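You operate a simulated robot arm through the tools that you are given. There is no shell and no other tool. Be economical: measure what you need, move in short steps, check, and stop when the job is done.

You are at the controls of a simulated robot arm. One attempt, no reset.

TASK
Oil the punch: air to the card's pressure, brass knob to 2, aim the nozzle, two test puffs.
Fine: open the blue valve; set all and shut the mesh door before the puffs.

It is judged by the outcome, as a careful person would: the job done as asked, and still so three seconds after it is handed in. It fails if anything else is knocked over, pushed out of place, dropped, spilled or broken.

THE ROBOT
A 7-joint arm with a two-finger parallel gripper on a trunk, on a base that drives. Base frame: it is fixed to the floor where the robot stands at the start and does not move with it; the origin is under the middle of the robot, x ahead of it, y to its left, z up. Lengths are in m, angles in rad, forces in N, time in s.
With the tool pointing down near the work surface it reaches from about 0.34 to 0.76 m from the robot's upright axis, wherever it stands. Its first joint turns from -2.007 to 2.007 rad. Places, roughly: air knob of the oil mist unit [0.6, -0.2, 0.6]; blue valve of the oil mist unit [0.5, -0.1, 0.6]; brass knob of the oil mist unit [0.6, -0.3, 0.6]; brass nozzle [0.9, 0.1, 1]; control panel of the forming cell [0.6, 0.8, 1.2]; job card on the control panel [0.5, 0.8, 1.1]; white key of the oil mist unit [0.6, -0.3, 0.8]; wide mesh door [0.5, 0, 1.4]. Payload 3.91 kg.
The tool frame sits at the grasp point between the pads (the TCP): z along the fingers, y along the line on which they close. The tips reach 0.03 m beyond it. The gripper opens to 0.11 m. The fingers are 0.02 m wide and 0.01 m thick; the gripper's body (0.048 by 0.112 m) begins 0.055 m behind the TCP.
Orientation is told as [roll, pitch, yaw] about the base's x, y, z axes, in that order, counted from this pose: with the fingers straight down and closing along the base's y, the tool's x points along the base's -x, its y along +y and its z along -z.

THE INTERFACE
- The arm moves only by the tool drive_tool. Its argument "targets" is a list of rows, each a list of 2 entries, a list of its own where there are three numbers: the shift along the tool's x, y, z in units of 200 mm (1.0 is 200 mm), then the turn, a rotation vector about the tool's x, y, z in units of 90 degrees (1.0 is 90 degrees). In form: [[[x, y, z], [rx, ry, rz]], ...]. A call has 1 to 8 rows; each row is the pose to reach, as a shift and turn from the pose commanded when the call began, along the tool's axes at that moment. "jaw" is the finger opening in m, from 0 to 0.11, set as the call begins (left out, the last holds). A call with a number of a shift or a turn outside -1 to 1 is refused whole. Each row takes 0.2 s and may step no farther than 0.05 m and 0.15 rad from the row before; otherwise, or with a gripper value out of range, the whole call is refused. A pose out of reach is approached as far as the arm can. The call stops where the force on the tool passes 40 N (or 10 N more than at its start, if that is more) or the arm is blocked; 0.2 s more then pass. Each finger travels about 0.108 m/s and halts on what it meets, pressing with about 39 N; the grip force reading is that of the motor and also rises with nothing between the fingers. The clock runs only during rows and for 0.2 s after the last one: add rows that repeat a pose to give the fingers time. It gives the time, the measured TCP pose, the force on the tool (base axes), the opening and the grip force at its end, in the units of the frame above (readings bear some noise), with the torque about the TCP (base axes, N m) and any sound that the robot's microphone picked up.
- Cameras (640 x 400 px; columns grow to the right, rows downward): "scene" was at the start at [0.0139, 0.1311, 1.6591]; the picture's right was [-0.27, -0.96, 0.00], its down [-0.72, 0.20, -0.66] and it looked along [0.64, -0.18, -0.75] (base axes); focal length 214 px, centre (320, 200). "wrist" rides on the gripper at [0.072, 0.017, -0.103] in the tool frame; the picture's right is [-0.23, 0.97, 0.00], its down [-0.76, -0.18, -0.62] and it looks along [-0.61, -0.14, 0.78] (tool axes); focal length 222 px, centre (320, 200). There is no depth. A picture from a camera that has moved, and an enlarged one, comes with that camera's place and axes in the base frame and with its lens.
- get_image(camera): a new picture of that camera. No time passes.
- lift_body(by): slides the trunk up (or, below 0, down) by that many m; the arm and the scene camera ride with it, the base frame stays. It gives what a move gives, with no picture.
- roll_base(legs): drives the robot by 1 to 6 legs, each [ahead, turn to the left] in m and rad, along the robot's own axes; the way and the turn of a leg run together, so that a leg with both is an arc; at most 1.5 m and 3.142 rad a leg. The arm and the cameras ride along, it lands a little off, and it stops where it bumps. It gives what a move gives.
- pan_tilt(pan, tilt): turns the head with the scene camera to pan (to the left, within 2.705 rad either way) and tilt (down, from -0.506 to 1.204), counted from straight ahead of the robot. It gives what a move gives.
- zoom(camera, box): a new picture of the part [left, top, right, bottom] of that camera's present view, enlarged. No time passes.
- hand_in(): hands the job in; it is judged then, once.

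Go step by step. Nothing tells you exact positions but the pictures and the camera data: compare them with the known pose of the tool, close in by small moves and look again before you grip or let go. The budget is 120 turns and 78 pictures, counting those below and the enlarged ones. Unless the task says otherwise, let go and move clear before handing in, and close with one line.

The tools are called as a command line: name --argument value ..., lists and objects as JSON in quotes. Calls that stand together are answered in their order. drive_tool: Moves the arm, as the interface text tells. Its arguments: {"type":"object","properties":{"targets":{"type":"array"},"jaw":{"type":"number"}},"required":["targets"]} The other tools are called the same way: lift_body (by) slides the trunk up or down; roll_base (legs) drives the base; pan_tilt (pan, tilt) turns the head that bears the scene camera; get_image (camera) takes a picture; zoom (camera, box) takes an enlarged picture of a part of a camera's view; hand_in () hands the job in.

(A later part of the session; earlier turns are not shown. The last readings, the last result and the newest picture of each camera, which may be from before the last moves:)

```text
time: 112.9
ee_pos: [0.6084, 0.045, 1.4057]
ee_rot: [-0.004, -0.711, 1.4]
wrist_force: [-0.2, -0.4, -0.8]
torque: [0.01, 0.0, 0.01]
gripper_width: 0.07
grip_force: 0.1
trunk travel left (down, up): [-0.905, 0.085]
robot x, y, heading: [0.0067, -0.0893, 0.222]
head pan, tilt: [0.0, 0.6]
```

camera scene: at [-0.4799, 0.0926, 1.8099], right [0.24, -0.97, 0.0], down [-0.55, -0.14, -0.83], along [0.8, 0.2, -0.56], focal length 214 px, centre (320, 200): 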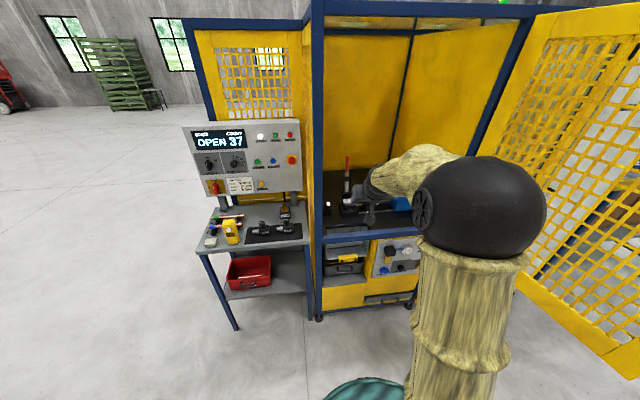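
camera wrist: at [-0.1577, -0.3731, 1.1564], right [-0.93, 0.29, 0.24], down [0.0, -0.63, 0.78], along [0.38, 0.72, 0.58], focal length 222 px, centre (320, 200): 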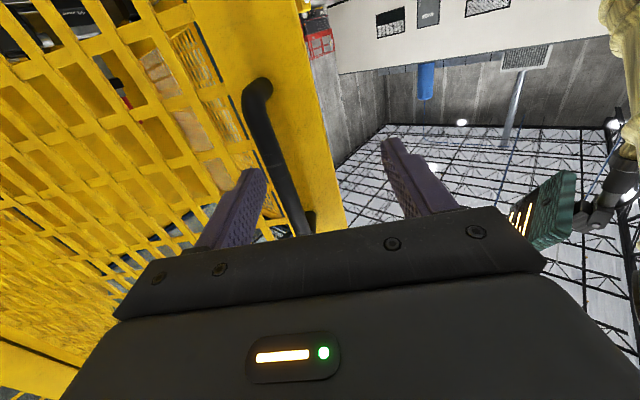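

drive_tool --targets '[[[0, 0, 0], [-0.061, 0, -0.071]]]'

drive_tool --targets '[[[0.09, -0.12, 0.124], [0, 0, 0]], [[0.18, -0.24, 0.248], [0, 0, 0]], [[0.27, -0.36, 0.372], [0, 0, 0]], [[0.36, -0.48, 0.496], [0, 0, 0]], [[0.45, -0.6, 0.62], [0, 0, 0]], [[0.5, -0.72, 0.72], [0, 0, 0]], [[0.55, -0.84, 0.82], [0, 0, 0]]]'

get_image --camera "wrist"

```text
time: 113.3
ee_pos: [0.61, 0.0448, 1.4058]
ee_rot: [-0.004, -0.712, 1.546]
wrist_force: [0.0, 0.5, -0.3]
torque: [0.0, 0.05, 0.02]
gripper_width: 0.0699
grip_force: 0.1
trunk travel left (down, up): [-0.905, 0.085]
robot x, y, heading: [0.0088, -0.0845, 0.223]
head pan, tilt: [0.0, 0.6]
```

```text
time: 114.9
ee_pos: [0.7737, 0.0652, 1.2078]
ee_rot: [-0.004, -0.708, 1.546]
wrist_force: [0.2, 0.2, -0.3]
torque: [0.0, 0.02, 0.03]
gripper_width: 0.0698
grip_force: 0.1
out of reach, approached as far as the arm can: row 7
trunk travel left (down, up): [-0.905, 0.085]
robot x, y, heading: [0.0038, -0.0894, 0.218]
head pan, tilt: [0.0, 0.6]
```

```text
15 pictures are left
camera wrist: at [0.754, -0.0564, 1.2382], right [-0.97, 0.2, 0.15], down [0.18, 0.17, 0.97], along [0.17, 0.97, -0.2], focal length 222 px, centre (320, 200)
```

wrist: 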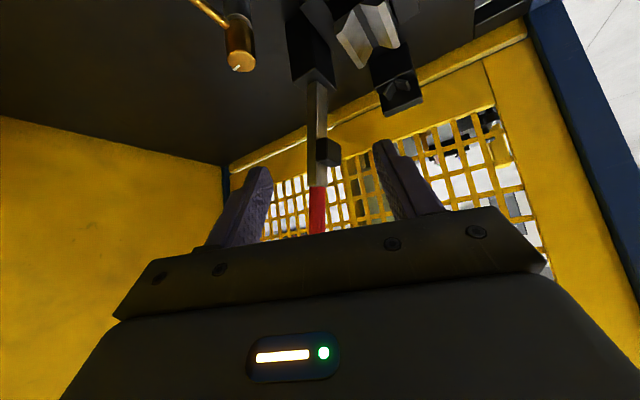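

Nozzle knob confirmed at about (0.855, 0.143, 1.02). I gain reach by rolling 6 cm forward and lowering the trunk 10 cm.

roll_base --legs '[[0.07, 0]]'

lift_body --by -0.1

get_image --camera "wrist"

```text
time: 115.9
ee_pos: [0.8419, 0.0794, 1.2093]
ee_rot: [-0.008, -0.712, 1.547]
wrist_force: [0.3, -0.5, -0.2]
torque: [0.03, -0.01, 0.01]
gripper_width: 0.0701
grip_force: 0.2
trunk travel left (down, up): [-0.905, 0.085]
robot x, y, heading: [0.077, -0.0727, 0.229]
head pan, tilt: [0.0, 0.6]
```

```text
time: 117.3
ee_pos: [0.8405, 0.0785, 1.1079]
ee_rot: [-0.008, -0.711, 1.546]
wrist_force: [-1.3, 0.2, -0.1]
torque: [0.0, 0.0, -0.01]
gripper_width: 0.07
grip_force: 0.1
trunk travel left (down, up): [-0.805, 0.185]
robot x, y, heading: [0.0781, -0.0707, 0.225]
head pan, tilt: [0.0, 0.6]
```

```text
14 pictures are left
camera wrist: at [0.8212, -0.0424, 1.1398], right [-0.97, 0.2, 0.14], down [0.18, 0.17, 0.97], along [0.17, 0.97, -0.2], focal length 222 px, centre (320, 200)
```

wrist: 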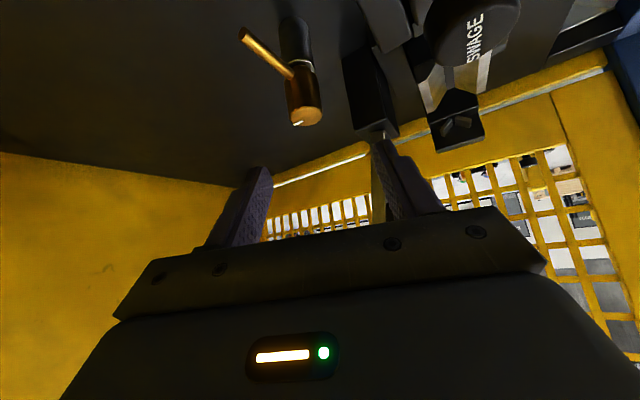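

drive_tool --targets '[[[0.068, -0.074, 0.0], [0, 0, 0]], [[0.068, -0.074, 0.2], [0, 0, 0]], [[0.068, -0.074, 0.35], [0, 0, 0]], [[0.068, -0.074, 0.48], [0, 0, 0]]]'

get_image --camera "wrist"

```text
time: 118.3
ee_pos: [0.8401, 0.1336, 1.0297]
ee_rot: [-0.008, -0.709, 1.547]
wrist_force: [0.2, 1.3, 0.4]
torque: [0.01, -0.01, 0.02]
gripper_width: 0.0698
grip_force: 0.0
out of reach, approached as far as the arm can: row 1, 2, 3, 4
trunk travel left (down, up): [-0.805, 0.185]
robot x, y, heading: [0.076, -0.0728, 0.22]
head pan, tilt: [0.0, 0.6]
```

```text
13 pictures are left
camera wrist: at [0.82, 0.0125, 1.06], right [-0.97, 0.2, 0.14], down [0.18, 0.17, 0.97], along [0.17, 0.97, -0.2], focal length 222 px, centre (320, 200)
```

wrist: 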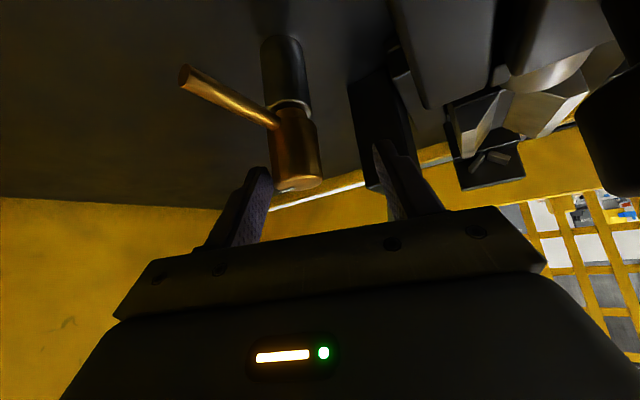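

roll_base --legs '[[0.025, 0]]'

get_image --camera "wrist"

```text
time: 119.1
ee_pos: [0.8649, 0.1381, 1.0285]
ee_rot: [-0.006, -0.711, 1.545]
wrist_force: [-1.0, 0.5, -1.2]
torque: [0.03, -0.01, 0.0]
gripper_width: 0.0701
grip_force: 0.1
trunk travel left (down, up): [-0.805, 0.185]
robot x, y, heading: [0.0956, -0.0715, 0.226]
head pan, tilt: [0.0, 0.6]
```

```text
12 pictures are left
camera wrist: at [0.8454, 0.0163, 1.0595], right [-0.97, 0.2, 0.14], down [0.18, 0.17, 0.97], along [0.17, 0.97, -0.2], focal length 222 px, centre (320, 200)
```

wrist: 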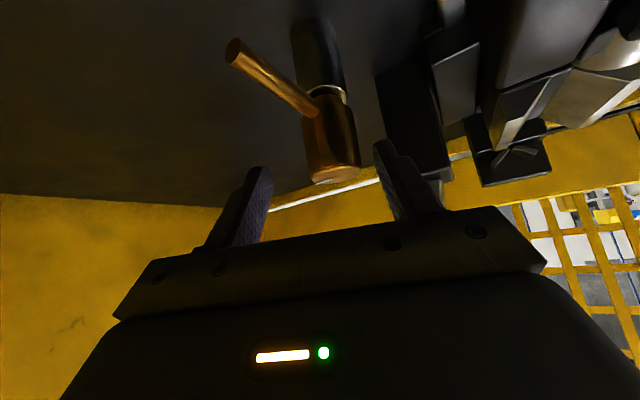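

drive_tool --targets '[[[0.0, 0.13, 0], [0, 0, 0]], [[0.031, 0.13, 0.04], [0, 0, 0]], [[0.031, 0.13, 0.082], [0, 0, 0]]]'

drive_tool --targets '[[[0, 0, 0], [0, 0, 0]], [[0, 0, 0], [0, 0, 0]], [[0, 0, 0], [0, 0, 0]]]' --jaw 0

get_image --camera "wrist"

```text
time: 119.9
ee_pos: [0.86, 0.1431, 1.0135]
ee_rot: [-0.008, -0.71, 1.546]
wrist_force: [0.4, 0.9, -0.3]
torque: [0.01, 0.01, -0.03]
gripper_width: 0.07
grip_force: 0.1
out of reach, approached as far as the arm can: row 1, 2, 3
trunk travel left (down, up): [-0.805, 0.185]
robot x, y, heading: [0.0979, -0.0688, 0.222]
head pan, tilt: [0.0, 0.6]
```

```text
time: 120.7
ee_pos: [0.8559, 0.1444, 1.0119]
ee_rot: [-0.002, -0.711, 1.547]
wrist_force: [-26.6, 2.6, -6.8]
torque: [0.57, 0.83, 0.06]
gripper_width: 0.0336
grip_force: 44.6
trunk travel left (down, up): [-0.805, 0.185]
robot x, y, heading: [0.1007, -0.0698, 0.224]
head pan, tilt: [0.0, 0.6]
```

```text
11 pictures are left
camera wrist: at [0.8366, 0.0235, 1.0441], right [-0.97, 0.2, 0.15], down [0.18, 0.17, 0.97], along [0.16, 0.97, -0.2], focal length 222 px, centre (320, 200)
```

wrist: 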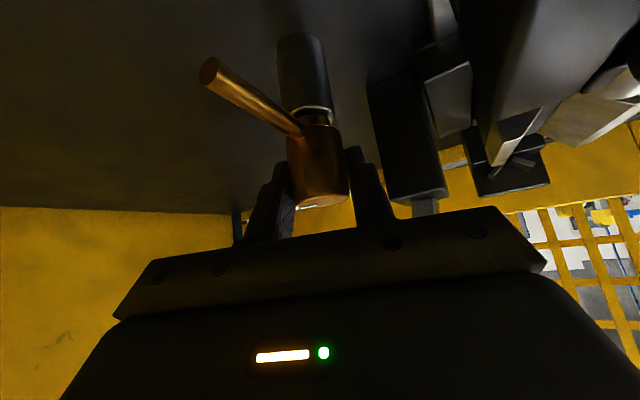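

drive_tool --targets '[[[0, 0.015, 0], [0, 0, 0]], [[0, 0.015, 0], [0.0581, 0, 0.0676]], [[0, 0.015, 0], [0.1162, 0, 0.1352]], [[0, 0.015, 0], [0.1743, 0, 0.2028]], [[0, 0.015, 0], [0.2324, 0, 0.2704]], [[0, 0.015, 0], [0.2905, 0, 0.338]]]'

get_image --camera "wrist"

```text
time: 121.2
ee_pos: [0.8557, 0.1452, 1.0132]
ee_rot: [0.008, -0.708, 1.538]
wrist_force: [-11.0, 0.5, 5.4]
torque: [-0.68, -0.19, 0.05]
gripper_width: 0.0338
grip_force: 44.9
out of reach, approached as far as the arm can: row 1, 2
trunk travel left (down, up): [-0.805, 0.185]
robot x, y, heading: [0.1007, -0.071, 0.222]
head pan, tilt: [0.0, 0.6]
stopped in row 2: the force on the tool passed its limit at 54 N (the readings are from after the stop); the commanded pose is now the measured one
```

```text
10 pictures are left
camera wrist: at [0.8362, 0.0237, 1.0442], right [-0.97, 0.2, 0.15], down [0.19, 0.17, 0.97], along [0.17, 0.97, -0.2], focal length 222 px, centre (320, 200)
```

wrist: 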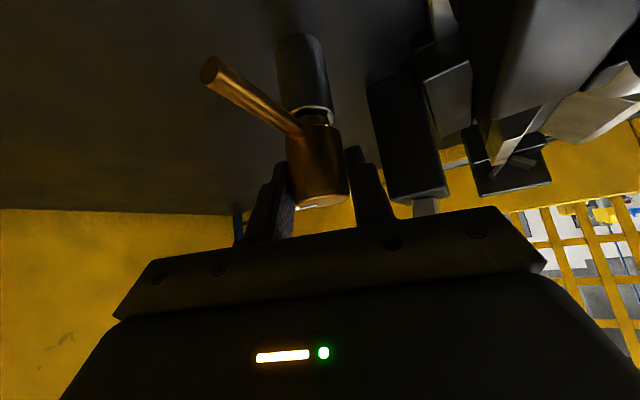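

drive_tool --targets '[[[0, 0, 0], [0.029, 0, 0.034]], [[0, 0, 0], [0.058, 0, 0.068]], [[0, 0, 0], [0.087, 0, 0.101]], [[0, 0, 0], [0.116, 0, 0.135]], [[0, 0, 0], [0.145, 0, 0.169]], [[0, 0, 0], [0.174, 0, 0.203]], [[0, 0, 0], [0.203, 0, 0.237]], [[0, 0, 0], [0.232, 0, 0.27]]]'

```text
time: 121.6
ee_pos: [0.8561, 0.1472, 1.0131]
ee_rot: [0.026, -0.71, 1.476]
wrist_force: [-24.7, -4.8, 13.5]
torque: [-0.52, -0.55, 0.01]
gripper_width: 0.0337
grip_force: 44.9
out of reach, approached as far as the arm can: row 1, 2
trunk travel left (down, up): [-0.805, 0.185]
robot x, y, heading: [0.1015, -0.0669, 0.225]
head pan, tilt: [0.0, 0.6]
stopped in row 2: the force on the tool passed its limit at 55 N (the readings are from after the stop); the commanded pose is now the measured one
```

Arm is at its reach limit in this sideways pose. Release, retract, reduce yaw and roll 3 cm nearer, then regrip.

drive_tool --targets '[[[0, 0, 0], [0, 0, 0]], [[0, 0, 0], [0, 0, 0]], [[0, 0, -0.1], [0, 0, 0]], [[0, 0, -0.25], [0, 0, 0]], [[0, 0, -0.4], [0.0415, 0, 0.0483]], [[0, 0, -0.4], [0.083, 0, 0.0965]], [[0, 0, -0.4], [0.1245, 0, 0.145]], [[0, 0, -0.4], [0.145, 0, 0.169]]]' --jaw 0.075

roll_base --legs '[[0.03, 0]]'

```text
time: 123.4
ee_pos: [0.9115, 0.0966, 1.066]
ee_rot: [0.027, -0.699, 1.124]
wrist_force: [0.2, 0.2, -0.2]
torque: [0.01, 0.01, -0.01]
gripper_width: 0.075
grip_force: 0.1
out of reach, approached as far as the arm can: row 4, 5, 6, 7, 8
trunk travel left (down, up): [-0.805, 0.185]
robot x, y, heading: [0.0982, -0.0663, 0.219]
head pan, tilt: [0.0, 0.6]
```

```text
time: 124.2
ee_pos: [0.9408, 0.1039, 1.0646]
ee_rot: [0.028, -0.698, 1.123]
wrist_force: [0.6, 0.2, -0.3]
torque: [0.04, 0.02, 0.05]
gripper_width: 0.0751
grip_force: 0.0
trunk travel left (down, up): [-0.805, 0.185]
robot x, y, heading: [0.1276, -0.0647, 0.224]
head pan, tilt: [0.0, 0.6]
```

lift_body --by 0.15

roll_base --legs '[[-0.1, 0]]'

drive_tool --targets '[[[0, 0, 0], [0.0515, 0, 0.0613]], [[0, 0, 0], [0.103, 0, 0.1226]], [[0, 0, 0], [0.1545, 0, 0.184]], [[0, 0, 0], [0.206, 0, 0.245]], [[0, 0, 0], [0.2575, 0, 0.3065]], [[0, 0, 0], [0.309, 0, 0.368]], [[0, 0, 0], [0.3605, 0, 0.429]]]'

```text
time: 126.0
ee_pos: [0.9401, 0.1032, 1.2163]
ee_rot: [0.029, -0.699, 1.123]
wrist_force: [-0.4, 0.0, 0.6]
torque: [0.03, 0.01, -0.01]
gripper_width: 0.0751
grip_force: 0.0
trunk travel left (down, up): [-0.955, 0.035]
robot x, y, heading: [0.1266, -0.059, 0.227]
head pan, tilt: [0.0, 0.6]
```

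```text
time: 127.2
ee_pos: [0.8387, 0.0827, 1.217]
ee_rot: [0.026, -0.7, 1.128]
wrist_force: [-0.8, -1.3, -0.8]
torque: [0.0, -0.03, -0.02]
gripper_width: 0.0749
grip_force: 0.1
trunk travel left (down, up): [-0.955, 0.035]
robot x, y, heading: [0.0336, -0.0837, 0.225]
head pan, tilt: [0.0, 0.6]
```

```text
time: 128.8
ee_pos: [0.9016, 0.097, 1.2146]
ee_rot: [0.019, -0.681, 0.252]
wrist_force: [-0.7, 0.0, 0.6]
torque: [-0.03, 0.04, 0.02]
gripper_width: 0.0753
grip_force: 0.1
out of reach, approached as far as the arm can: row 1, 2, 3, 4, 5, 6, 7
trunk travel left (down, up): [-0.955, 0.035]
robot x, y, heading: [0.0282, -0.0837, 0.226]
head pan, tilt: [0.0, 0.6]
```

drive_tool --targets '[[[0, 0, -0.2], [0, 0, 0]], [[0, 0, -0.4], [0, 0, 0]], [[0, 0, -0.6], [0, 0, 0]], [[0, 0, -0.8], [0, 0, 0]], [[0, 0, -0.9], [0, 0, 0]]]'

get_image --camera "scene"

```text
time: 130.0
ee_pos: [0.8827, 0.0821, 1.3794]
ee_rot: [0.018, -0.681, 0.252]
wrist_force: [0.1, 0.4, 0.0]
torque: [0.01, 0.0, -0.01]
gripper_width: 0.0747
grip_force: 0.1
out of reach, approached as far as the arm can: row 1, 2, 3, 4, 5
trunk travel left (down, up): [-0.955, 0.035]
robot x, y, heading: [0.0281, -0.0836, 0.222]
head pan, tilt: [0.0, 0.6]
```

```text
9 pictures are left
camera scene: at [0.0205, 0.0705, 1.8597], right [0.22, -0.97, 0.0], down [-0.55, -0.13, -0.83], along [0.8, 0.19, -0.56], focal length 214 px, centre (320, 200)
```

scene: 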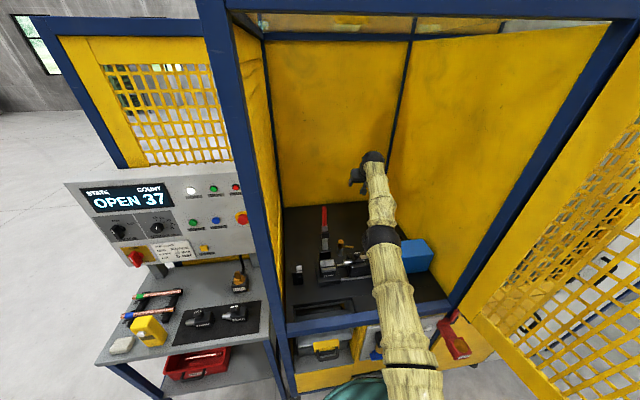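

drive_tool --targets '[[[0.15, 0, -0.12], [0, 0, 0]], [[0.3, 0, -0.24], [0, 0, 0]], [[0.45, 0, -0.36], [0, 0, 0]], [[0.6, 0, -0.48], [0, 0, 0]], [[0.75, 0, -0.6], [0, 0, 0]], [[0.75, 0, -0.6], [0, 0, 0]]]'

```text
time: 131.4
ee_pos: [0.8718, 0.0603, 1.428]
ee_rot: [0.016, -0.684, 0.251]
wrist_force: [0.6, -0.2, 0.0]
torque: [-0.01, 0.01, -0.02]
gripper_width: 0.075
grip_force: 0.1
out of reach, approached as far as the arm can: row 1, 2, 3, 4, 5, 6
trunk travel left (down, up): [-0.955, 0.035]
robot x, y, heading: [0.0257, -0.0844, 0.227]
head pan, tilt: [0.0, 0.6]
```

drive_tool --targets '[[[0, 0, 0], [0, -0.09, 0]], [[0, 0, 0], [0, -0.18, 0]], [[0, 0, 0], [0, -0.27, 0]], [[0, 0, 0], [0, -0.36, 0]], [[0, 0, 0], [0, -0.45, 0]], [[0, 0, 0], [0, -0.45, 0]]]'

```text
time: 132.8
ee_pos: [0.9688, 0.0666, 1.4526]
ee_rot: [0.074, -1.391, 0.19]
wrist_force: [0.7, 0.3, -0.2]
torque: [0.01, 0.01, 0.0]
gripper_width: 0.0751
grip_force: 0.1
out of reach, approached as far as the arm can: row 1, 2, 3, 4, 5, 6
trunk travel left (down, up): [-0.955, 0.035]
robot x, y, heading: [0.0331, -0.0839, 0.228]
head pan, tilt: [0.0, 0.6]
```

The elbow is trapped at its straight limit. I back the base out for room, then stretch outward and come in again to free it.

roll_base --legs '[[-0.35, 0]]'

drive_tool --targets '[[[0, 0, 0.24], [0, 0, 0]], [[0, 0, 0.48], [0, 0, 0]], [[0, 0, 0.72], [0, 0, 0]], [[0, 0, 0.96], [0, 0, 0]]]'

drive_tool --targets '[[[0, 0, 0.24], [0, 0, 0]], [[0, 0, 0.48], [0, 0, 0]], [[0, 0, 0.72], [0, 0, 0]], [[0, 0, 0.96], [0, 0, 0]]]'

```text
time: 135.4
ee_pos: [0.6303, -0.008, 1.4523]
ee_rot: [0.079, -1.391, 0.195]
wrist_force: [-0.2, 0.1, 1.0]
torque: [0.0, 0.03, 0.01]
gripper_width: 0.075
grip_force: 0.1
trunk travel left (down, up): [-0.955, 0.035]
robot x, y, heading: [-0.3076, -0.1626, 0.23]
head pan, tilt: [0.0, 0.6]
```

```text
time: 136.4
ee_pos: [0.6325, 0.0258, 1.4105]
ee_rot: [0.073, -1.39, 0.195]
wrist_force: [0.6, 1.1, -0.4]
torque: [0.0, -0.01, -0.02]
gripper_width: 0.0749
grip_force: 0.2
out of reach, approached as far as the arm can: row 1, 2, 3, 4
trunk travel left (down, up): [-0.955, 0.035]
robot x, y, heading: [-0.3046, -0.1632, 0.233]
head pan, tilt: [0.0, 0.6]
```

```text
time: 137.4
ee_pos: [0.6351, 0.0329, 1.3887]
ee_rot: [0.077, -1.389, 0.192]
wrist_force: [-0.4, 1.1, 0.3]
torque: [0.02, 0.03, -0.02]
gripper_width: 0.0751
grip_force: 0.1
out of reach, approached as far as the arm can: row 1, 2, 3, 4
trunk travel left (down, up): [-0.955, 0.035]
robot x, y, heading: [-0.3116, -0.1603, 0.231]
head pan, tilt: [0.0, 0.6]
```

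drive_tool --targets '[[[0, 0.1, -0.2], [0, 0, 0]], [[0, 0.2, -0.4], [0, 0, 0]], [[0, 0.3, -0.6], [0, 0, 0]], [[0, 0.4, -0.8], [0, 0, 0]], [[0, 0.5, -1.0], [0, 0, 0]]]'

drive_tool --targets '[[[0, 0, -0.2], [0, 0, 0]], [[0, 0, -0.4], [0, 0, 0]], [[0, 0, -0.6], [0, 0, 0]]]'

```text
time: 138.8
ee_pos: [0.4698, 0.0885, 1.559]
ee_rot: [2.827, -1.465, -2.552]
wrist_force: [0.6, -0.1, -0.9]
torque: [0.05, -0.06, -0.03]
gripper_width: 0.0749
grip_force: 0.1
out of reach, approached as far as the arm can: row 1, 2
trunk travel left (down, up): [-0.955, 0.035]
robot x, y, heading: [-0.3071, -0.1664, 0.231]
head pan, tilt: [0.0, 0.6]
stopped in row 5: the arm was blocked; the commanded pose is now the measured one
```

```text
time: 139.6
ee_pos: [0.3495, 0.0519, 1.5498]
ee_rot: [2.835, -1.462, -2.565]
wrist_force: [-0.1, 0.1, 0.5]
torque: [0.02, -0.01, 0.0]
gripper_width: 0.0748
grip_force: 0.0
trunk travel left (down, up): [-0.955, 0.035]
robot x, y, heading: [-0.3052, -0.1631, 0.234]
head pan, tilt: [0.0, 0.6]
```

get_image --camera "scene"

```text
8 pictures are left
camera scene: at [-0.3188, -0.0095, 1.8599], right [0.23, -0.97, 0.0], down [-0.55, -0.13, -0.83], along [0.8, 0.19, -0.56], focal length 214 px, centre (320, 200)
```

scene: 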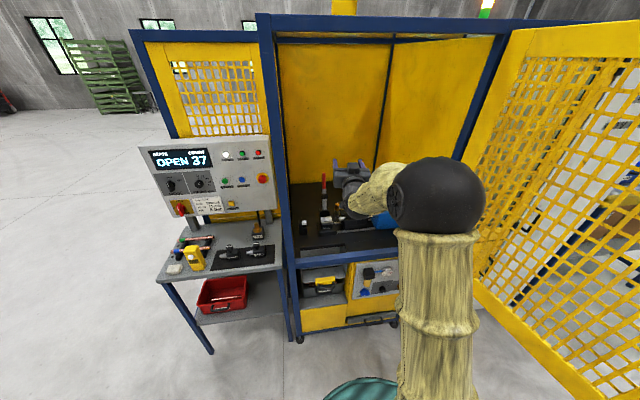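

Elbow is healthy again. I tilt the tool down and set yaw ~1.2 here in free space, then drive in closer than before so the arm isn't stretched.

drive_tool --targets '[[[0.1, 0, -0.05], [0, 0.089, 0]], [[0.2, 0, -0.1], [0, 0.178, 0]], [[0.3, 0, -0.15], [0, 0.267, 0]], [[0.4, 0, -0.2], [0, 0.356, 0]], [[0.5, 0, -0.25], [0, 0.445, 0]], [[0.6, 0, -0.3], [0, 0.534, 0]], [[0.6, 0, -0.3], [0, 0.624, 0]]]'

drive_tool --targets '[[[0, 0, 0], [-0.0545, 0, -0.0647]], [[0, 0, 0], [-0.109, 0, -0.1294]], [[0, 0, 0], [-0.1635, 0, -0.194]], [[0, 0, 0], [-0.218, 0, -0.259]], [[0, 0, 0], [-0.2725, 0, -0.3235]], [[0, 0, 0], [-0.327, 0, -0.388]], [[0, 0, 0], [-0.3815, 0, -0.453]]]'

```text
time: 141.2
ee_pos: [0.3059, 0.0451, 1.4217]
ee_rot: [0.043, -0.69, 0.247]
wrist_force: [-0.6, 0.5, -0.9]
torque: [0.01, 0.0, 0.01]
gripper_width: 0.0746
grip_force: 0.1
trunk travel left (down, up): [-0.955, 0.035]
robot x, y, heading: [-0.3052, -0.158, 0.234]
head pan, tilt: [0.0, 0.6]
```

```text
time: 142.8
ee_pos: [0.3054, 0.0461, 1.4214]
ee_rot: [0.034, -0.724, 1.185]
wrist_force: [-0.4, -0.4, -0.5]
torque: [0.02, 0.0, 0.01]
gripper_width: 0.0752
grip_force: 0.1
trunk travel left (down, up): [-0.955, 0.035]
robot x, y, heading: [-0.3061, -0.1646, 0.232]
head pan, tilt: [0.0, 0.6]
```

roll_base --legs '[[0.447, 0]]'

drive_tool --targets '[[[0.05, -0.18, 0], [0, 0, 0]], [[0.1, -0.36, 0], [0, 0, 0]], [[0.16, -0.53, 0], [0, 0, 0]]]' --jaw 0.07

lift_body --by -0.31

```text
time: 145.9
ee_pos: [0.7467, 0.1497, 1.4238]
ee_rot: [0.034, -0.723, 1.181]
wrist_force: [-0.1, -0.4, -0.5]
torque: [-0.01, 0.03, 0.04]
gripper_width: 0.0753
grip_force: 0.1
trunk travel left (down, up): [-0.955, 0.035]
robot x, y, heading: [0.1331, -0.0567, 0.226]
head pan, tilt: [0.0, 0.6]
```

```text
time: 146.7
ee_pos: [0.8383, 0.0889, 1.399]
ee_rot: [0.033, -0.723, 1.182]
wrist_force: [-0.3, 0.6, -0.4]
torque: [0.0, 0.04, -0.01]
gripper_width: 0.0699
grip_force: 0.2
trunk travel left (down, up): [-0.955, 0.035]
robot x, y, heading: [0.1316, -0.0594, 0.228]
head pan, tilt: [0.0, 0.6]
```

```text
time: 149.8
ee_pos: [0.8381, 0.0901, 1.0882]
ee_rot: [0.032, -0.721, 1.182]
wrist_force: [-0.1, 0.5, 0.2]
torque: [0.0, 0.01, 0.01]
gripper_width: 0.0703
grip_force: 0.1
trunk travel left (down, up): [-0.645, 0.345]
robot x, y, heading: [0.1345, -0.0603, 0.228]
head pan, tilt: [0.0, 0.6]
```

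get_image --camera "wrist"

```text
7 pictures are left
camera wrist: at [0.7787, -0.0185, 1.1191], right [-0.84, 0.51, 0.17], down [0.24, 0.08, 0.97], along [0.48, 0.86, -0.19], focal length 222 px, centre (320, 200)
```

wrist: 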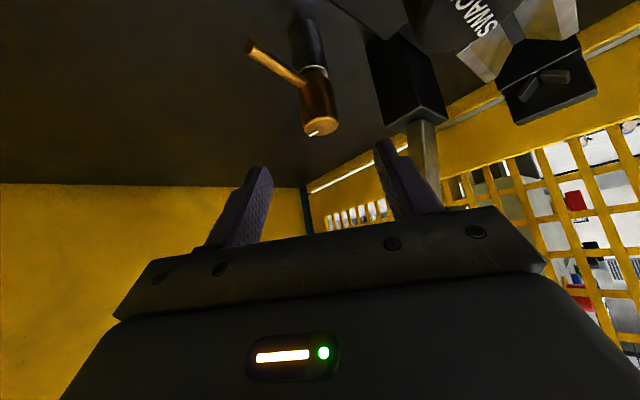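

drive_tool --targets '[[[0.0315, 0.0235, 0.1], [0, 0, 0]], [[0.0315, 0.0235, 0.25], [0, 0, 0]], [[0.0315, 0.0235, 0.4], [0, 0, 0]], [[0.0315, 0.0235, 0.473], [0, 0, 0]]]'

drive_tool --targets '[[[0, 0, 0], [0, 0, 0]], [[0, 0, 0], [0, 0, 0]], [[0, 0, 0], [0, 0, 0]]]' --jaw 0

```text
time: 150.6
ee_pos: [0.8472, 0.127, 1.0429]
ee_rot: [0.014, -0.729, 1.19]
wrist_force: [-0.1, -1.7, 8.8]
torque: [-1.17, 0.53, -0.04]
gripper_width: 0.0702
grip_force: 0.2
trunk travel left (down, up): [-0.645, 0.345]
robot x, y, heading: [0.1368, -0.0606, 0.23]
head pan, tilt: [0.0, 0.6]
stopped in row 3: the force on the tool passed its limit at 48 N (the readings are from after the stop); the commanded pose is now the measured one
```

```text
time: 151.3
ee_pos: [0.8474, 0.1278, 1.043]
ee_rot: [0.012, -0.727, 1.191]
wrist_force: [7.9, 1.6, 19.1]
torque: [-2.19, 1.04, 0.27]
gripper_width: 0.0335
grip_force: 44.6
trunk travel left (down, up): [-0.645, 0.345]
robot x, y, heading: [0.1325, -0.0573, 0.232]
head pan, tilt: [0.0, 0.6]
```

The underside camera of the gripper touched the slide carriage. Release, retract, and use a steeper tool for clearance.

drive_tool --targets '[[[0, 0, 0], [0, 0, 0]], [[0, 0, 0], [0, 0, 0]], [[0, 0, -0.15], [0, 0, 0]], [[0, 0, -0.35], [0, 0, 0]]]' --jaw 0.07

drive_tool --targets '[[[0, 0, 0], [0, 0.08, 0]], [[0, 0, 0], [0, 0.16, 0]], [[0, 0, 0], [0, 0.25, 0]]]'

get_image --camera "wrist"

```text
time: 152.3
ee_pos: [0.8311, 0.0847, 1.0918]
ee_rot: [0.019, -0.725, 1.187]
wrist_force: [-0.7, -0.9, -0.2]
torque: [0.01, -0.03, -0.06]
gripper_width: 0.0698
grip_force: 0.1
trunk travel left (down, up): [-0.645, 0.345]
robot x, y, heading: [0.1332, -0.061, 0.234]
head pan, tilt: [0.0, 0.6]
```

```text
time: 153.2
ee_pos: [0.8321, 0.0852, 1.0928]
ee_rot: [0.012, -0.331, 1.194]
wrist_force: [-0.2, -0.8, 0.1]
torque: [0.0, -0.02, -0.01]
gripper_width: 0.0701
grip_force: 0.2
trunk travel left (down, up): [-0.645, 0.345]
robot x, y, heading: [0.1346, -0.0587, 0.23]
head pan, tilt: [0.0, 0.6]
```

```text
6 pictures are left
camera wrist: at [0.7808, -0.005, 1.1666], right [-0.83, 0.55, 0.09], down [0.36, 0.41, 0.83], along [0.43, 0.72, -0.54], focal length 222 px, centre (320, 200)
```

wrist: 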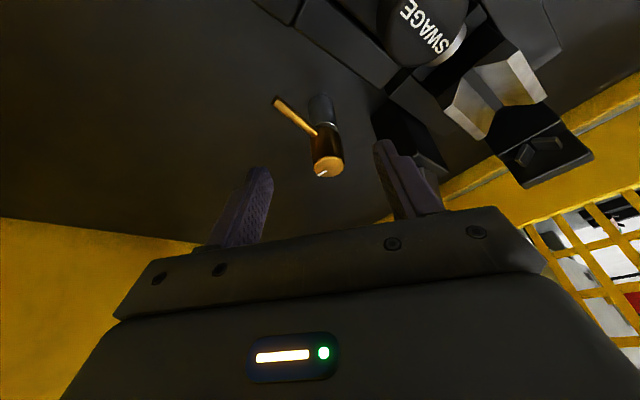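

drive_tool --targets '[[[-0.15, 0, 0.05], [0, 0, 0]], [[-0.308, 0, 0.106], [0, 0, 0]], [[-0.25, 0.002, 0.28], [0, 0, 0]], [[-0.2, 0.004, 0.42], [0, 0, 0]], [[-0.174, 0.004, 0.499], [0, 0, 0]]]'

drive_tool --targets '[[[0, 0, 0], [0, 0, 0]], [[0, 0, 0], [0, 0, 0]], [[0, 0, 0], [0, 0, 0]]]' --jaw 0

```text
time: 154.3
ee_pos: [0.8536, 0.1449, 1.0082]
ee_rot: [0.011, -0.332, 1.191]
wrist_force: [0.7, 0.7, 0.5]
torque: [-0.01, 0.01, 0.01]
gripper_width: 0.07
grip_force: 0.1
trunk travel left (down, up): [-0.645, 0.345]
robot x, y, heading: [0.1357, -0.059, 0.23]
head pan, tilt: [0.0, 0.6]
```

```text
time: 155.2
ee_pos: [0.8545, 0.1437, 1.0096]
ee_rot: [0.009, -0.333, 1.194]
wrist_force: [8.4, -2.5, -1.9]
torque: [-0.39, -2.06, -0.02]
gripper_width: 0.0337
grip_force: 45.1
trunk travel left (down, up): [-0.645, 0.345]
robot x, y, heading: [0.1334, -0.0594, 0.228]
head pan, tilt: [0.0, 0.6]
```

drive_tool --targets '[[[0, 0, 0], [0.027, 0, 0.0782]], [[0, 0, 0], [0.054, 0, 0.1564]], [[0, 0, 0], [0.081, 0, 0.2346]], [[0, 0, 0], [0.108, 0, 0.3128]], [[0, 0, 0], [0.135, 0, 0.391]], [[0, 0, 0], [0.162, 0, 0.469]], [[0, 0, 0], [0.189, 0, 0.547]], [[0, 0, 0], [0.216, 0, 0.6256]]]'

```text
time: 156.9
ee_pos: [0.8528, 0.1475, 1.0096]
ee_rot: [0.007, -0.322, 0.156]
wrist_force: [-2.7, -0.4, -4.4]
torque: [-1.46, -0.1, -0.02]
gripper_width: 0.0338
grip_force: 44.9
trunk travel left (down, up): [-0.645, 0.345]
robot x, y, heading: [0.1337, -0.0578, 0.228]
head pan, tilt: [0.0, 0.6]
```

drive_tool --targets '[[[0, 0, 0], [0.025, 0, 0.0722]], [[0, 0, 0], [0.046, 0, 0.1324]], [[0, 0, 0], [0.046, 0, 0.1324]]]'

get_image --camera "wrist"

```text
time: 157.8
ee_pos: [0.8529, 0.1472, 1.0103]
ee_rot: [0.005, -0.322, -0.062]
wrist_force: [-5.0, 3.6, -2.7]
torque: [-0.7, 0.15, 0.02]
gripper_width: 0.0335
grip_force: 44.6
trunk travel left (down, up): [-0.645, 0.345]
robot x, y, heading: [0.1347, -0.0618, 0.227]
head pan, tilt: [0.0, 0.6]
```

```text
5 pictures are left
camera wrist: at [0.7535, 0.1702, 1.0845], right [0.28, 0.96, 0.08], down [0.51, -0.21, 0.83], along [0.81, -0.19, -0.55], focal length 222 px, centre (320, 200)
```

wrist: 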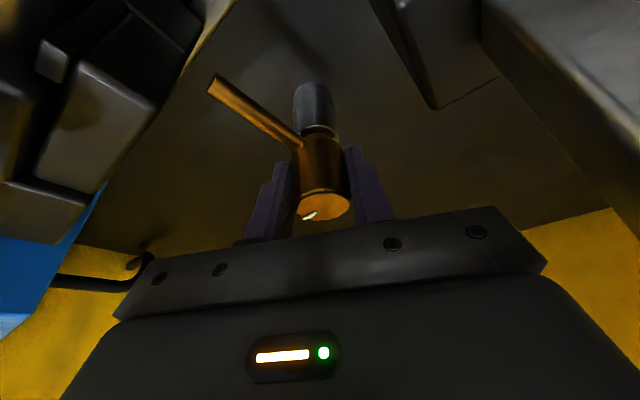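

Nozzle now points at the punch nose (line passes just inside its tip). Release and rise straight out, then check from above.

drive_tool --targets '[[[0, 0, 0], [0, 0, 0]], [[0, 0, 0], [0, 0, 0]], [[0, 0, -0.2], [0, 0, 0]], [[0, 0, -0.4], [0, 0, 0]], [[0, 0, -0.6], [0, 0, 0]]]' --jaw 0.065

lift_body --by 0.3

roll_base --legs '[[-0.45, 0]]'

zoom --camera "scene" --box '[270, 150, 430, 270]'

```text
time: 158.9
ee_pos: [0.8199, 0.1431, 1.1225]
ee_rot: [0.006, -0.32, -0.062]
wrist_force: [0.2, -0.3, 0.5]
torque: [0.02, 0.0, 0.0]
gripper_width: 0.0651
grip_force: 0.0
trunk travel left (down, up): [-0.645, 0.345]
robot x, y, heading: [0.1312, -0.0563, 0.228]
head pan, tilt: [0.0, 0.6]
```

```text
time: 161.9
ee_pos: [0.8203, 0.1448, 1.422]
ee_rot: [0.006, -0.322, -0.063]
wrist_force: [0.1, -0.3, 0.0]
torque: [-0.01, 0.0, 0.0]
gripper_width: 0.065
grip_force: 0.0
trunk travel left (down, up): [-0.945, 0.045]
robot x, y, heading: [0.1341, -0.0567, 0.23]
head pan, tilt: [0.0, 0.6]
```

```text
time: 165.0
ee_pos: [0.3915, 0.0506, 1.4219]
ee_rot: [0.004, -0.322, -0.052]
wrist_force: [1.0, -0.7, -0.4]
torque: [0.01, -0.03, 0.04]
gripper_width: 0.0649
grip_force: 0.1
trunk travel left (down, up): [-0.945, 0.045]
robot x, y, heading: [-0.294, -0.1582, 0.238]
head pan, tilt: [0.0, 0.6]
```

```text
3.33 times, centred on (350, 210) of scene
camera zoom: at [-0.3041, -0.0074, 1.8498], right [0.24, -0.97, 0.0], down [-0.55, -0.13, -0.83], along [0.8, 0.2, -0.56], focal length 715 px, centre (220, 167)
```

zoom: 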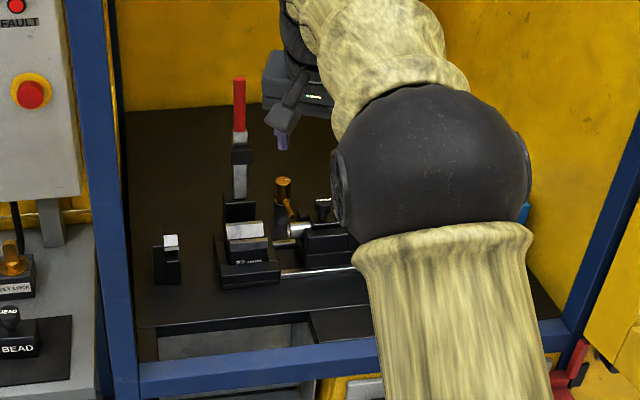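

Nozzle aims at the punch nose. Now closing the door: back out, make the tool point forward with closed fingers, and go round to the door's outer side.

roll_base --legs '[[-0.6, 0]]'

drive_tool --targets '[[[0, 0, 0], [-0.0293, 0, -0.0878]], [[0, 0, 0], [-0.0586, 0, -0.1755]]]' --jaw 0.0

drive_tool --targets '[[[0, 0, 0], [0, -0.09, 0]], [[0, 0, 0], [0, -0.18, 0]], [[0, 0, 0], [0, -0.27, 0]], [[0, 0, 0], [0, -0.36, 0]], [[0, 0, 0], [0, -0.45, 0]], [[0, 0, 0], [0, -0.54, 0]], [[0, 0, 0], [0, -0.63, 0]], [[0, 0, 0], [0, -0.72, 0]]]'

lift_body --by -0.2

roll_base --legs '[[0, -0.85], [0.33, 0]]'

```text
time: 168.9
ee_pos: [-0.1903, -0.0969, 1.4221]
ee_rot: [0.005, -0.321, -0.062]
wrist_force: [-0.2, -0.2, 0.1]
torque: [-0.01, 0.0, 0.02]
gripper_width: 0.0647
grip_force: 0.0
trunk travel left (down, up): [-0.945, 0.045]
robot x, y, heading: [-0.8789, -0.2996, 0.234]
head pan, tilt: [0.0, 0.6]
```

```text
time: 169.5
ee_pos: [-0.1904, -0.0957, 1.4208]
ee_rot: [0.003, -0.322, 0.23]
wrist_force: [0.9, 0.3, -0.1]
torque: [-0.02, -0.03, 0.03]
gripper_width: 0.0
grip_force: 38.0
trunk travel left (down, up): [-0.945, 0.045]
robot x, y, heading: [-0.875, -0.302, 0.23]
head pan, tilt: [0.0, 0.6]
```

```text
time: 171.3
ee_pos: [-0.19, -0.0965, 1.4221]
ee_rot: [0.038, -1.455, 0.192]
wrist_force: [0.3, 0.2, -0.4]
torque: [0.02, 0.0, 0.02]
gripper_width: 0.0001
grip_force: 37.9
trunk travel left (down, up): [-0.945, 0.045]
robot x, y, heading: [-0.8804, -0.3001, 0.226]
head pan, tilt: [0.0, 0.6]
```

```text
time: 173.5
ee_pos: [-0.1914, -0.0956, 1.2225]
ee_rot: [0.04, -1.454, 0.191]
wrist_force: [-0.5, -0.3, -0.4]
torque: [-0.02, -0.02, -0.01]
gripper_width: 0.0
grip_force: 37.8
trunk travel left (down, up): [-0.745, 0.245]
robot x, y, heading: [-0.8768, -0.2999, 0.23]
head pan, tilt: [0.0, 0.6]
```

```text
time: 179.0
ee_pos: [0.0096, -0.8554, 1.2231]
ee_rot: [0.038, -1.452, -0.637]
wrist_force: [0.3, 0.5, -0.5]
torque: [0.01, 0.02, 0.01]
gripper_width: 0.0003
grip_force: 37.5
trunk travel left (down, up): [-0.745, 0.245]
robot x, y, heading: [-0.6067, -0.4857, -0.603]
head pan, tilt: [0.0, 0.6]
```

roll_base --legs '[[0, 0.85], [0.25, 0.2]]'

get_image --camera "scene"

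```text
time: 180.0
ee_pos: [0.0103, -0.848, 1.2225]
ee_rot: [0.011, -1.449, -0.606]
wrist_force: [-8.2, -5.2, 3.8]
torque: [0.03, 0.09, 0.23]
gripper_width: 0.0
grip_force: 37.5
trunk travel left (down, up): [-0.745, 0.245]
robot x, y, heading: [-0.6095, -0.4854, -0.567]
head pan, tilt: [0.0, 0.6]
stopped in leg 1: the force on the tool passed its limit at 50 N (the readings are from after the stop); the commanded pose is now the measured one
```

```text
3 pictures are left
camera scene: at [-0.5034, -0.3756, 1.65], right [-0.54, -0.84, 0.0], down [-0.48, 0.3, -0.83], along [0.7, -0.44, -0.56], focal length 214 px, centre (320, 200)
```

scene: 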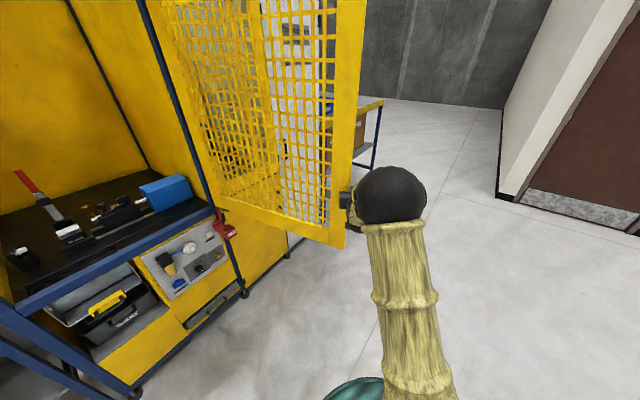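

The door is open ~96°, with my tool just outside its edge. I'll lower below the handle, move further in, and push in small turns.

roll_base --legs '[[0, -0.12]]'

lift_body --by -0.13

roll_base --legs '[[0.14, 0]]'

roll_base --legs '[[0, 0.2]]'

roll_base --legs '[[0, 0.2]]'

roll_base --legs '[[0, 0.2]]'

```text
time: 181.1
ee_pos: [-0.0358, -0.9166, 1.2202]
ee_rot: [0.008, -1.446, -0.718]
wrist_force: [-0.3, -0.9, -0.4]
torque: [-0.01, -0.01, 0.02]
gripper_width: 0.0
grip_force: 37.8
trunk travel left (down, up): [-0.745, 0.245]
robot x, y, heading: [-0.6053, -0.4874, -0.694]
head pan, tilt: [0.0, 0.6]
```

```text
time: 182.7
ee_pos: [-0.0354, -0.9173, 1.0909]
ee_rot: [0.005, -1.447, -0.72]
wrist_force: [0.5, -0.2, 0.3]
torque: [0.01, 0.01, 0.01]
gripper_width: 0.0
grip_force: 37.3
trunk travel left (down, up): [-0.615, 0.375]
robot x, y, heading: [-0.6056, -0.49, -0.691]
head pan, tilt: [0.0, 0.6]
```

```text
time: 184.2
ee_pos: [0.0725, -1.0076, 1.0912]
ee_rot: [0.006, -1.447, -0.72]
wrist_force: [-1.1, 0.0, -0.2]
torque: [-0.03, 0.01, 0.01]
gripper_width: 0.0
grip_force: 37.9
trunk travel left (down, up): [-0.615, 0.375]
robot x, y, heading: [-0.4982, -0.5803, -0.693]
head pan, tilt: [0.0, 0.6]
```

```text
time: 185.3
ee_pos: [0.1109, -0.9474, 1.0897]
ee_rot: [-0.021, -1.448, -0.593]
wrist_force: [-0.3, 0.4, 0.0]
torque: [0.0, 0.02, 0.01]
gripper_width: 0.0002
grip_force: 37.9
trunk travel left (down, up): [-0.615, 0.375]
robot x, y, heading: [-0.5003, -0.5777, -0.587]
head pan, tilt: [0.0, 0.6]
stopped in leg 1: the robot was blocked; the commanded pose is now the measured one
```

```text
time: 186.1
ee_pos: [0.1112, -0.9467, 1.0904]
ee_rot: [-0.05, -1.445, -0.562]
wrist_force: [0.5, -0.5, -0.7]
torque: [0.0, 0.02, 0.02]
gripper_width: 0.0
grip_force: 37.9
trunk travel left (down, up): [-0.615, 0.375]
robot x, y, heading: [-0.4991, -0.5785, -0.565]
head pan, tilt: [0.0, 0.6]
stopped in leg 1: the robot was blocked; the commanded pose is now the measured one
```

```text
time: 186.8
ee_pos: [0.1104, -0.9454, 1.0902]
ee_rot: [-0.08, -1.445, -0.537]
wrist_force: [1.1, 0.0, -0.3]
torque: [-0.02, 0.03, 0.01]
gripper_width: 0.0
grip_force: 37.8
trunk travel left (down, up): [-0.615, 0.375]
robot x, y, heading: [-0.5003, -0.5765, -0.552]
head pan, tilt: [0.0, 0.6]
stopped in leg 1: the robot was blocked; the commanded pose is now the measured one
```

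The forearm, not the gripper, met the door edge. I relocate to be in line with the door, so that turning left pushes its outer face squarely.

roll_base --legs '[[0, -1.05], [0.5, 0], [0, 1.9]]'

roll_base --legs '[[0, 0.2]]'

roll_base --legs '[[0, 0.2]]'

```text
time: 200.8
ee_pos: [0.155, -0.8208, 1.09]
ee_rot: [-0.082, -1.443, 0.381]
wrist_force: [-0.3, -0.3, -0.3]
torque: [-0.01, -0.01, -0.02]
gripper_width: 0.0001
grip_force: 37.5
trunk travel left (down, up): [-0.615, 0.375]
robot x, y, heading: [-0.5105, -1.078, 0.36]
head pan, tilt: [0.0, 0.6]
```

```text
time: 202.2
ee_pos: [0.0892, -0.6951, 1.0892]
ee_rot: [-0.087, -1.445, 0.583]
wrist_force: [0.1, -1.2, 0.0]
torque: [-0.01, 0.0, 0.02]
gripper_width: 0.0
grip_force: 38.3
trunk travel left (down, up): [-0.615, 0.375]
robot x, y, heading: [-0.5094, -1.0764, 0.562]
head pan, tilt: [0.0, 0.6]
```

```text
time: 203.5
ee_pos: [0.0041, -0.585, 1.0893]
ee_rot: [-0.085, -1.442, 0.779]
wrist_force: [-0.3, -0.1, -0.7]
torque: [-0.03, -0.01, -0.02]
gripper_width: 0.0003
grip_force: 37.4
trunk travel left (down, up): [-0.615, 0.375]
robot x, y, heading: [-0.5054, -1.0768, 0.759]
head pan, tilt: [0.0, 0.6]
```

lift_body --by -0.05

roll_base --legs '[[0.2, 0]]'

roll_base --legs '[[0, 0.25]]'

roll_base --legs '[[0.12, 0]]'

get_image --camera "scene"

```text
time: 204.4
ee_pos: [0.0032, -0.5865, 1.0396]
ee_rot: [-0.086, -1.442, 0.779]
wrist_force: [0.5, -0.2, 0.6]
torque: [-0.02, 0.01, 0.01]
gripper_width: 0.0
grip_force: 38.4
trunk travel left (down, up): [-0.565, 0.425]
robot x, y, heading: [-0.5077, -1.0794, 0.758]
head pan, tilt: [0.0, 0.6]
```

```text
time: 206.2
ee_pos: [0.1461, -0.4496, 1.0379]
ee_rot: [-0.086, -1.442, 0.78]
wrist_force: [1.2, -0.6, 0.4]
torque: [0.01, -0.01, -0.01]
gripper_width: 0.0001
grip_force: 38.0
trunk travel left (down, up): [-0.565, 0.425]
robot x, y, heading: [-0.3676, -0.944, 0.755]
head pan, tilt: [0.0, 0.6]
```

```text
time: 207.7
ee_pos: [0.0061, -0.3392, 1.0391]
ee_rot: [-0.085, -1.443, 1.033]
wrist_force: [0.0, -0.9, -0.7]
torque: [-0.01, 0.03, -0.01]
gripper_width: 0.0
grip_force: 37.6
trunk travel left (down, up): [-0.565, 0.425]
robot x, y, heading: [-0.3712, -0.9444, 1.011]
head pan, tilt: [0.0, 0.6]
```

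```text
time: 209.1
ee_pos: [0.0723, -0.2344, 1.0384]
ee_rot: [-0.085, -1.442, 1.031]
wrist_force: [-0.2, 0.2, -0.5]
torque: [0.01, 0.04, 0.0]
gripper_width: 0.0
grip_force: 37.6
trunk travel left (down, up): [-0.565, 0.425]
robot x, y, heading: [-0.3011, -0.841, 1.009]
head pan, tilt: [0.0, 0.6]
```

```text
2 pictures are left
camera scene: at [-0.4175, -0.7362, 1.4698], right [0.85, -0.53, 0.0], down [-0.3, -0.48, -0.82], along [0.44, 0.7, -0.57], focal length 214 px, centre (320, 200)
```

scene: 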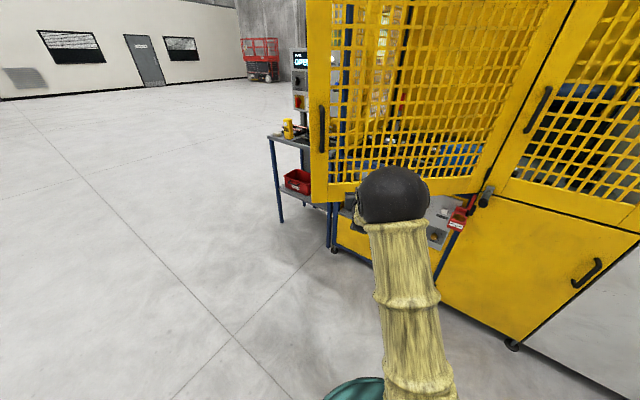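

Door is now about half closed. Push on forward, then reposition to face the cell squarely for the final closing push.

roll_base --legs '[[0.26, 0]]'

roll_base --legs '[[-0.45, 0], [0, 0.87], [0.69, 0], [0, -1.46]]'

```text
time: 211.1
ee_pos: [0.2107, -0.0176, 1.0384]
ee_rot: [-0.086, -1.443, 1.029]
wrist_force: [-0.3, 0.2, -0.7]
torque: [-0.01, -0.03, 0.03]
gripper_width: 0.0
grip_force: 37.8
trunk travel left (down, up): [-0.565, 0.425]
robot x, y, heading: [-0.1622, -0.6224, 1.004]
head pan, tilt: [0.0, 0.6]
```

```text
time: 226.7
ee_pos: [0.0414, -0.046, 1.0385]
ee_rot: [-0.084, -1.443, 0.417]
wrist_force: [-0.5, 0.8, -0.2]
torque: [-0.01, 0.0, 0.0]
gripper_width: 0.0
grip_force: 37.6
trunk travel left (down, up): [-0.565, 0.425]
robot x, y, heading: [-0.6125, -0.3287, 0.4]
head pan, tilt: [0.0, 0.6]
```

roll_base --legs '[[0.36, 0]]'

roll_base --legs '[[0.04, 0]]'

roll_base --legs '[[0.03, 0]]'

```text
time: 229.4
ee_pos: [0.3855, 0.0938, 1.0389]
ee_rot: [-0.086, -1.441, 0.413]
wrist_force: [0.3, 0.4, 0.6]
torque: [-0.01, 0.03, 0.01]
gripper_width: 0.0001
grip_force: 37.2
trunk travel left (down, up): [-0.565, 0.425]
robot x, y, heading: [-0.2694, -0.1837, 0.393]
head pan, tilt: [0.0, 0.6]
```

```text
time: 230.4
ee_pos: [0.4156, 0.1072, 1.0371]
ee_rot: [-0.079, -1.435, 0.408]
wrist_force: [-20.5, -6.6, 6.0]
torque: [0.11, -0.28, 0.16]
gripper_width: 0.0001
grip_force: 38.2
trunk travel left (down, up): [-0.565, 0.425]
robot x, y, heading: [-0.2376, -0.1708, 0.394]
head pan, tilt: [0.0, 0.6]
stopped in leg 1: the force on the tool passed its limit at 53 N (the readings are from after the stop); the commanded pose is now the measured one
```

```text
time: 231.2
ee_pos: [0.4155, 0.1075, 1.0384]
ee_rot: [-0.074, -1.433, 0.402]
wrist_force: [-30.7, -11.9, 8.6]
torque: [0.12, -0.42, 0.18]
gripper_width: 0.0
grip_force: 37.6
trunk travel left (down, up): [-0.565, 0.425]
robot x, y, heading: [-0.23, -0.1653, 0.391]
head pan, tilt: [0.0, 0.6]
stopped in leg 1: the force on the tool passed its limit at 65 N (the readings are from after the stop); the commanded pose is now the measured one
```

Door seems shut (tool tip stopped at the same plane as before). Back off and verify the state display.

roll_base --legs '[[-0.4, 0]]'

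pan_tilt --pan 0.1 --tilt 0.25

get_image --camera "scene"

```text
time: 234.1
ee_pos: [0.0466, -0.0587, 1.0324]
ee_rot: [-0.075, -1.425, 0.379]
wrist_force: [0.2, -0.3, 0.6]
torque: [-0.01, 0.0, 0.01]
gripper_width: 0.0
grip_force: 37.9
trunk travel left (down, up): [-0.565, 0.425]
robot x, y, heading: [-0.6123, -0.3243, 0.371]
head pan, tilt: [0.0, 0.6]
```

```text
time: 234.9
ee_pos: [0.0468, -0.0595, 1.0328]
ee_rot: [-0.076, -1.427, 0.379]
wrist_force: [-0.5, 1.4, -0.5]
torque: [-0.01, 0.0, -0.03]
gripper_width: 0.0
grip_force: 37.2
trunk travel left (down, up): [-0.565, 0.425]
robot x, y, heading: [-0.6078, -0.3238, 0.368]
head pan, tilt: [0.099, 0.25]
```

```text
1 pictures are left
camera scene: at [-0.6396, -0.1585, 1.502], right [0.45, -0.89, 0.0], down [-0.22, -0.11, -0.97], along [0.86, 0.44, -0.25], focal length 214 px, centre (320, 200)
```

scene: 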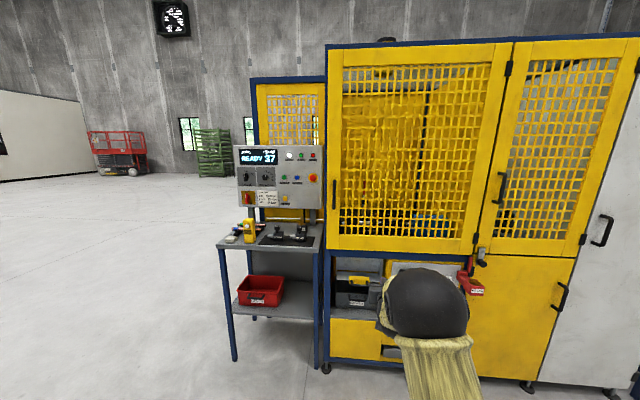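

Display reads READY, door shut. Now go to the white key at (0.6255, -0.322, 0.776).

roll_base --legs '[[0, -0.37]]'

lift_body --by -0.257

drive_tool --targets '[[[0, 0, 0], [0, -0.046, 0]], [[0, 0, 0], [0, -0.092, 0]]]'

```text
time: 236.8
ee_pos: [0.0968, -0.3167, 1.0331]
ee_rot: [-0.074, -1.425, 0.006]
wrist_force: [-0.2, 0.4, 0.5]
torque: [-0.03, 0.01, 0.0]
gripper_width: 0.0001
grip_force: 37.9
trunk travel left (down, up): [-0.565, 0.425]
robot x, y, heading: [-0.611, -0.3233, -0.003]
head pan, tilt: [0.099, 0.25]
```

```text
time: 239.5
ee_pos: [0.0983, -0.3173, 0.7767]
ee_rot: [-0.076, -1.427, 0.006]
wrist_force: [0.1, 0.5, -0.4]
torque: [0.0, 0.02, -0.01]
gripper_width: 0.0
grip_force: 38.0
trunk travel left (down, up): [-0.308, 0.682]
robot x, y, heading: [-0.6093, -0.3253, -0.004]
head pan, tilt: [0.099, 0.25]
```

```text
time: 240.1
ee_pos: [0.0958, -0.3167, 0.7761]
ee_rot: [-1.706, -1.56, 1.637]
wrist_force: [-0.7, -1.5, 0.1]
torque: [-0.02, 0.04, -0.01]
gripper_width: 0.0
grip_force: 37.6
trunk travel left (down, up): [-0.308, 0.682]
robot x, y, heading: [-0.6057, -0.3233, -0.005]
head pan, tilt: [0.099, 0.25]
```

roll_base --legs '[[0.38, 0]]'

get_image --camera "wrist"

```text
time: 242.8
ee_pos: [0.4787, -0.3192, 0.7768]
ee_rot: [-1.62, -1.56, 1.552]
wrist_force: [-0.6, 0.2, 0.6]
torque: [-0.02, -0.03, 0.01]
gripper_width: 0.0003
grip_force: 37.7
trunk travel left (down, up): [-0.308, 0.682]
robot x, y, heading: [-0.2322, -0.3218, -0.008]
head pan, tilt: [0.099, 0.25]
```

```text
0 pictures are left
camera wrist: at [0.3762, -0.2947, 0.7033], right [0.07, 0.97, 0.22], down [-0.63, -0.13, 0.76], along [0.77, -0.19, 0.61], focal length 222 px, centre (320, 200)
```

wrist: 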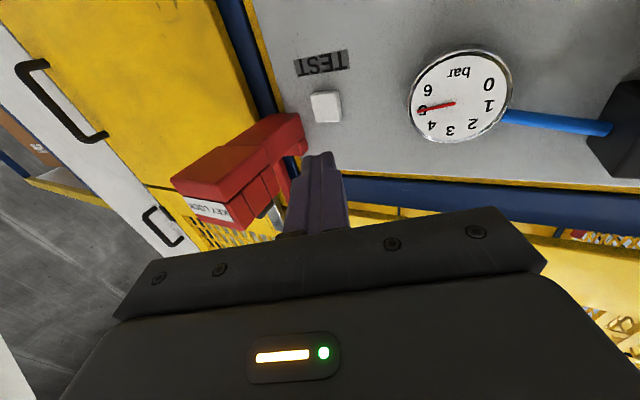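

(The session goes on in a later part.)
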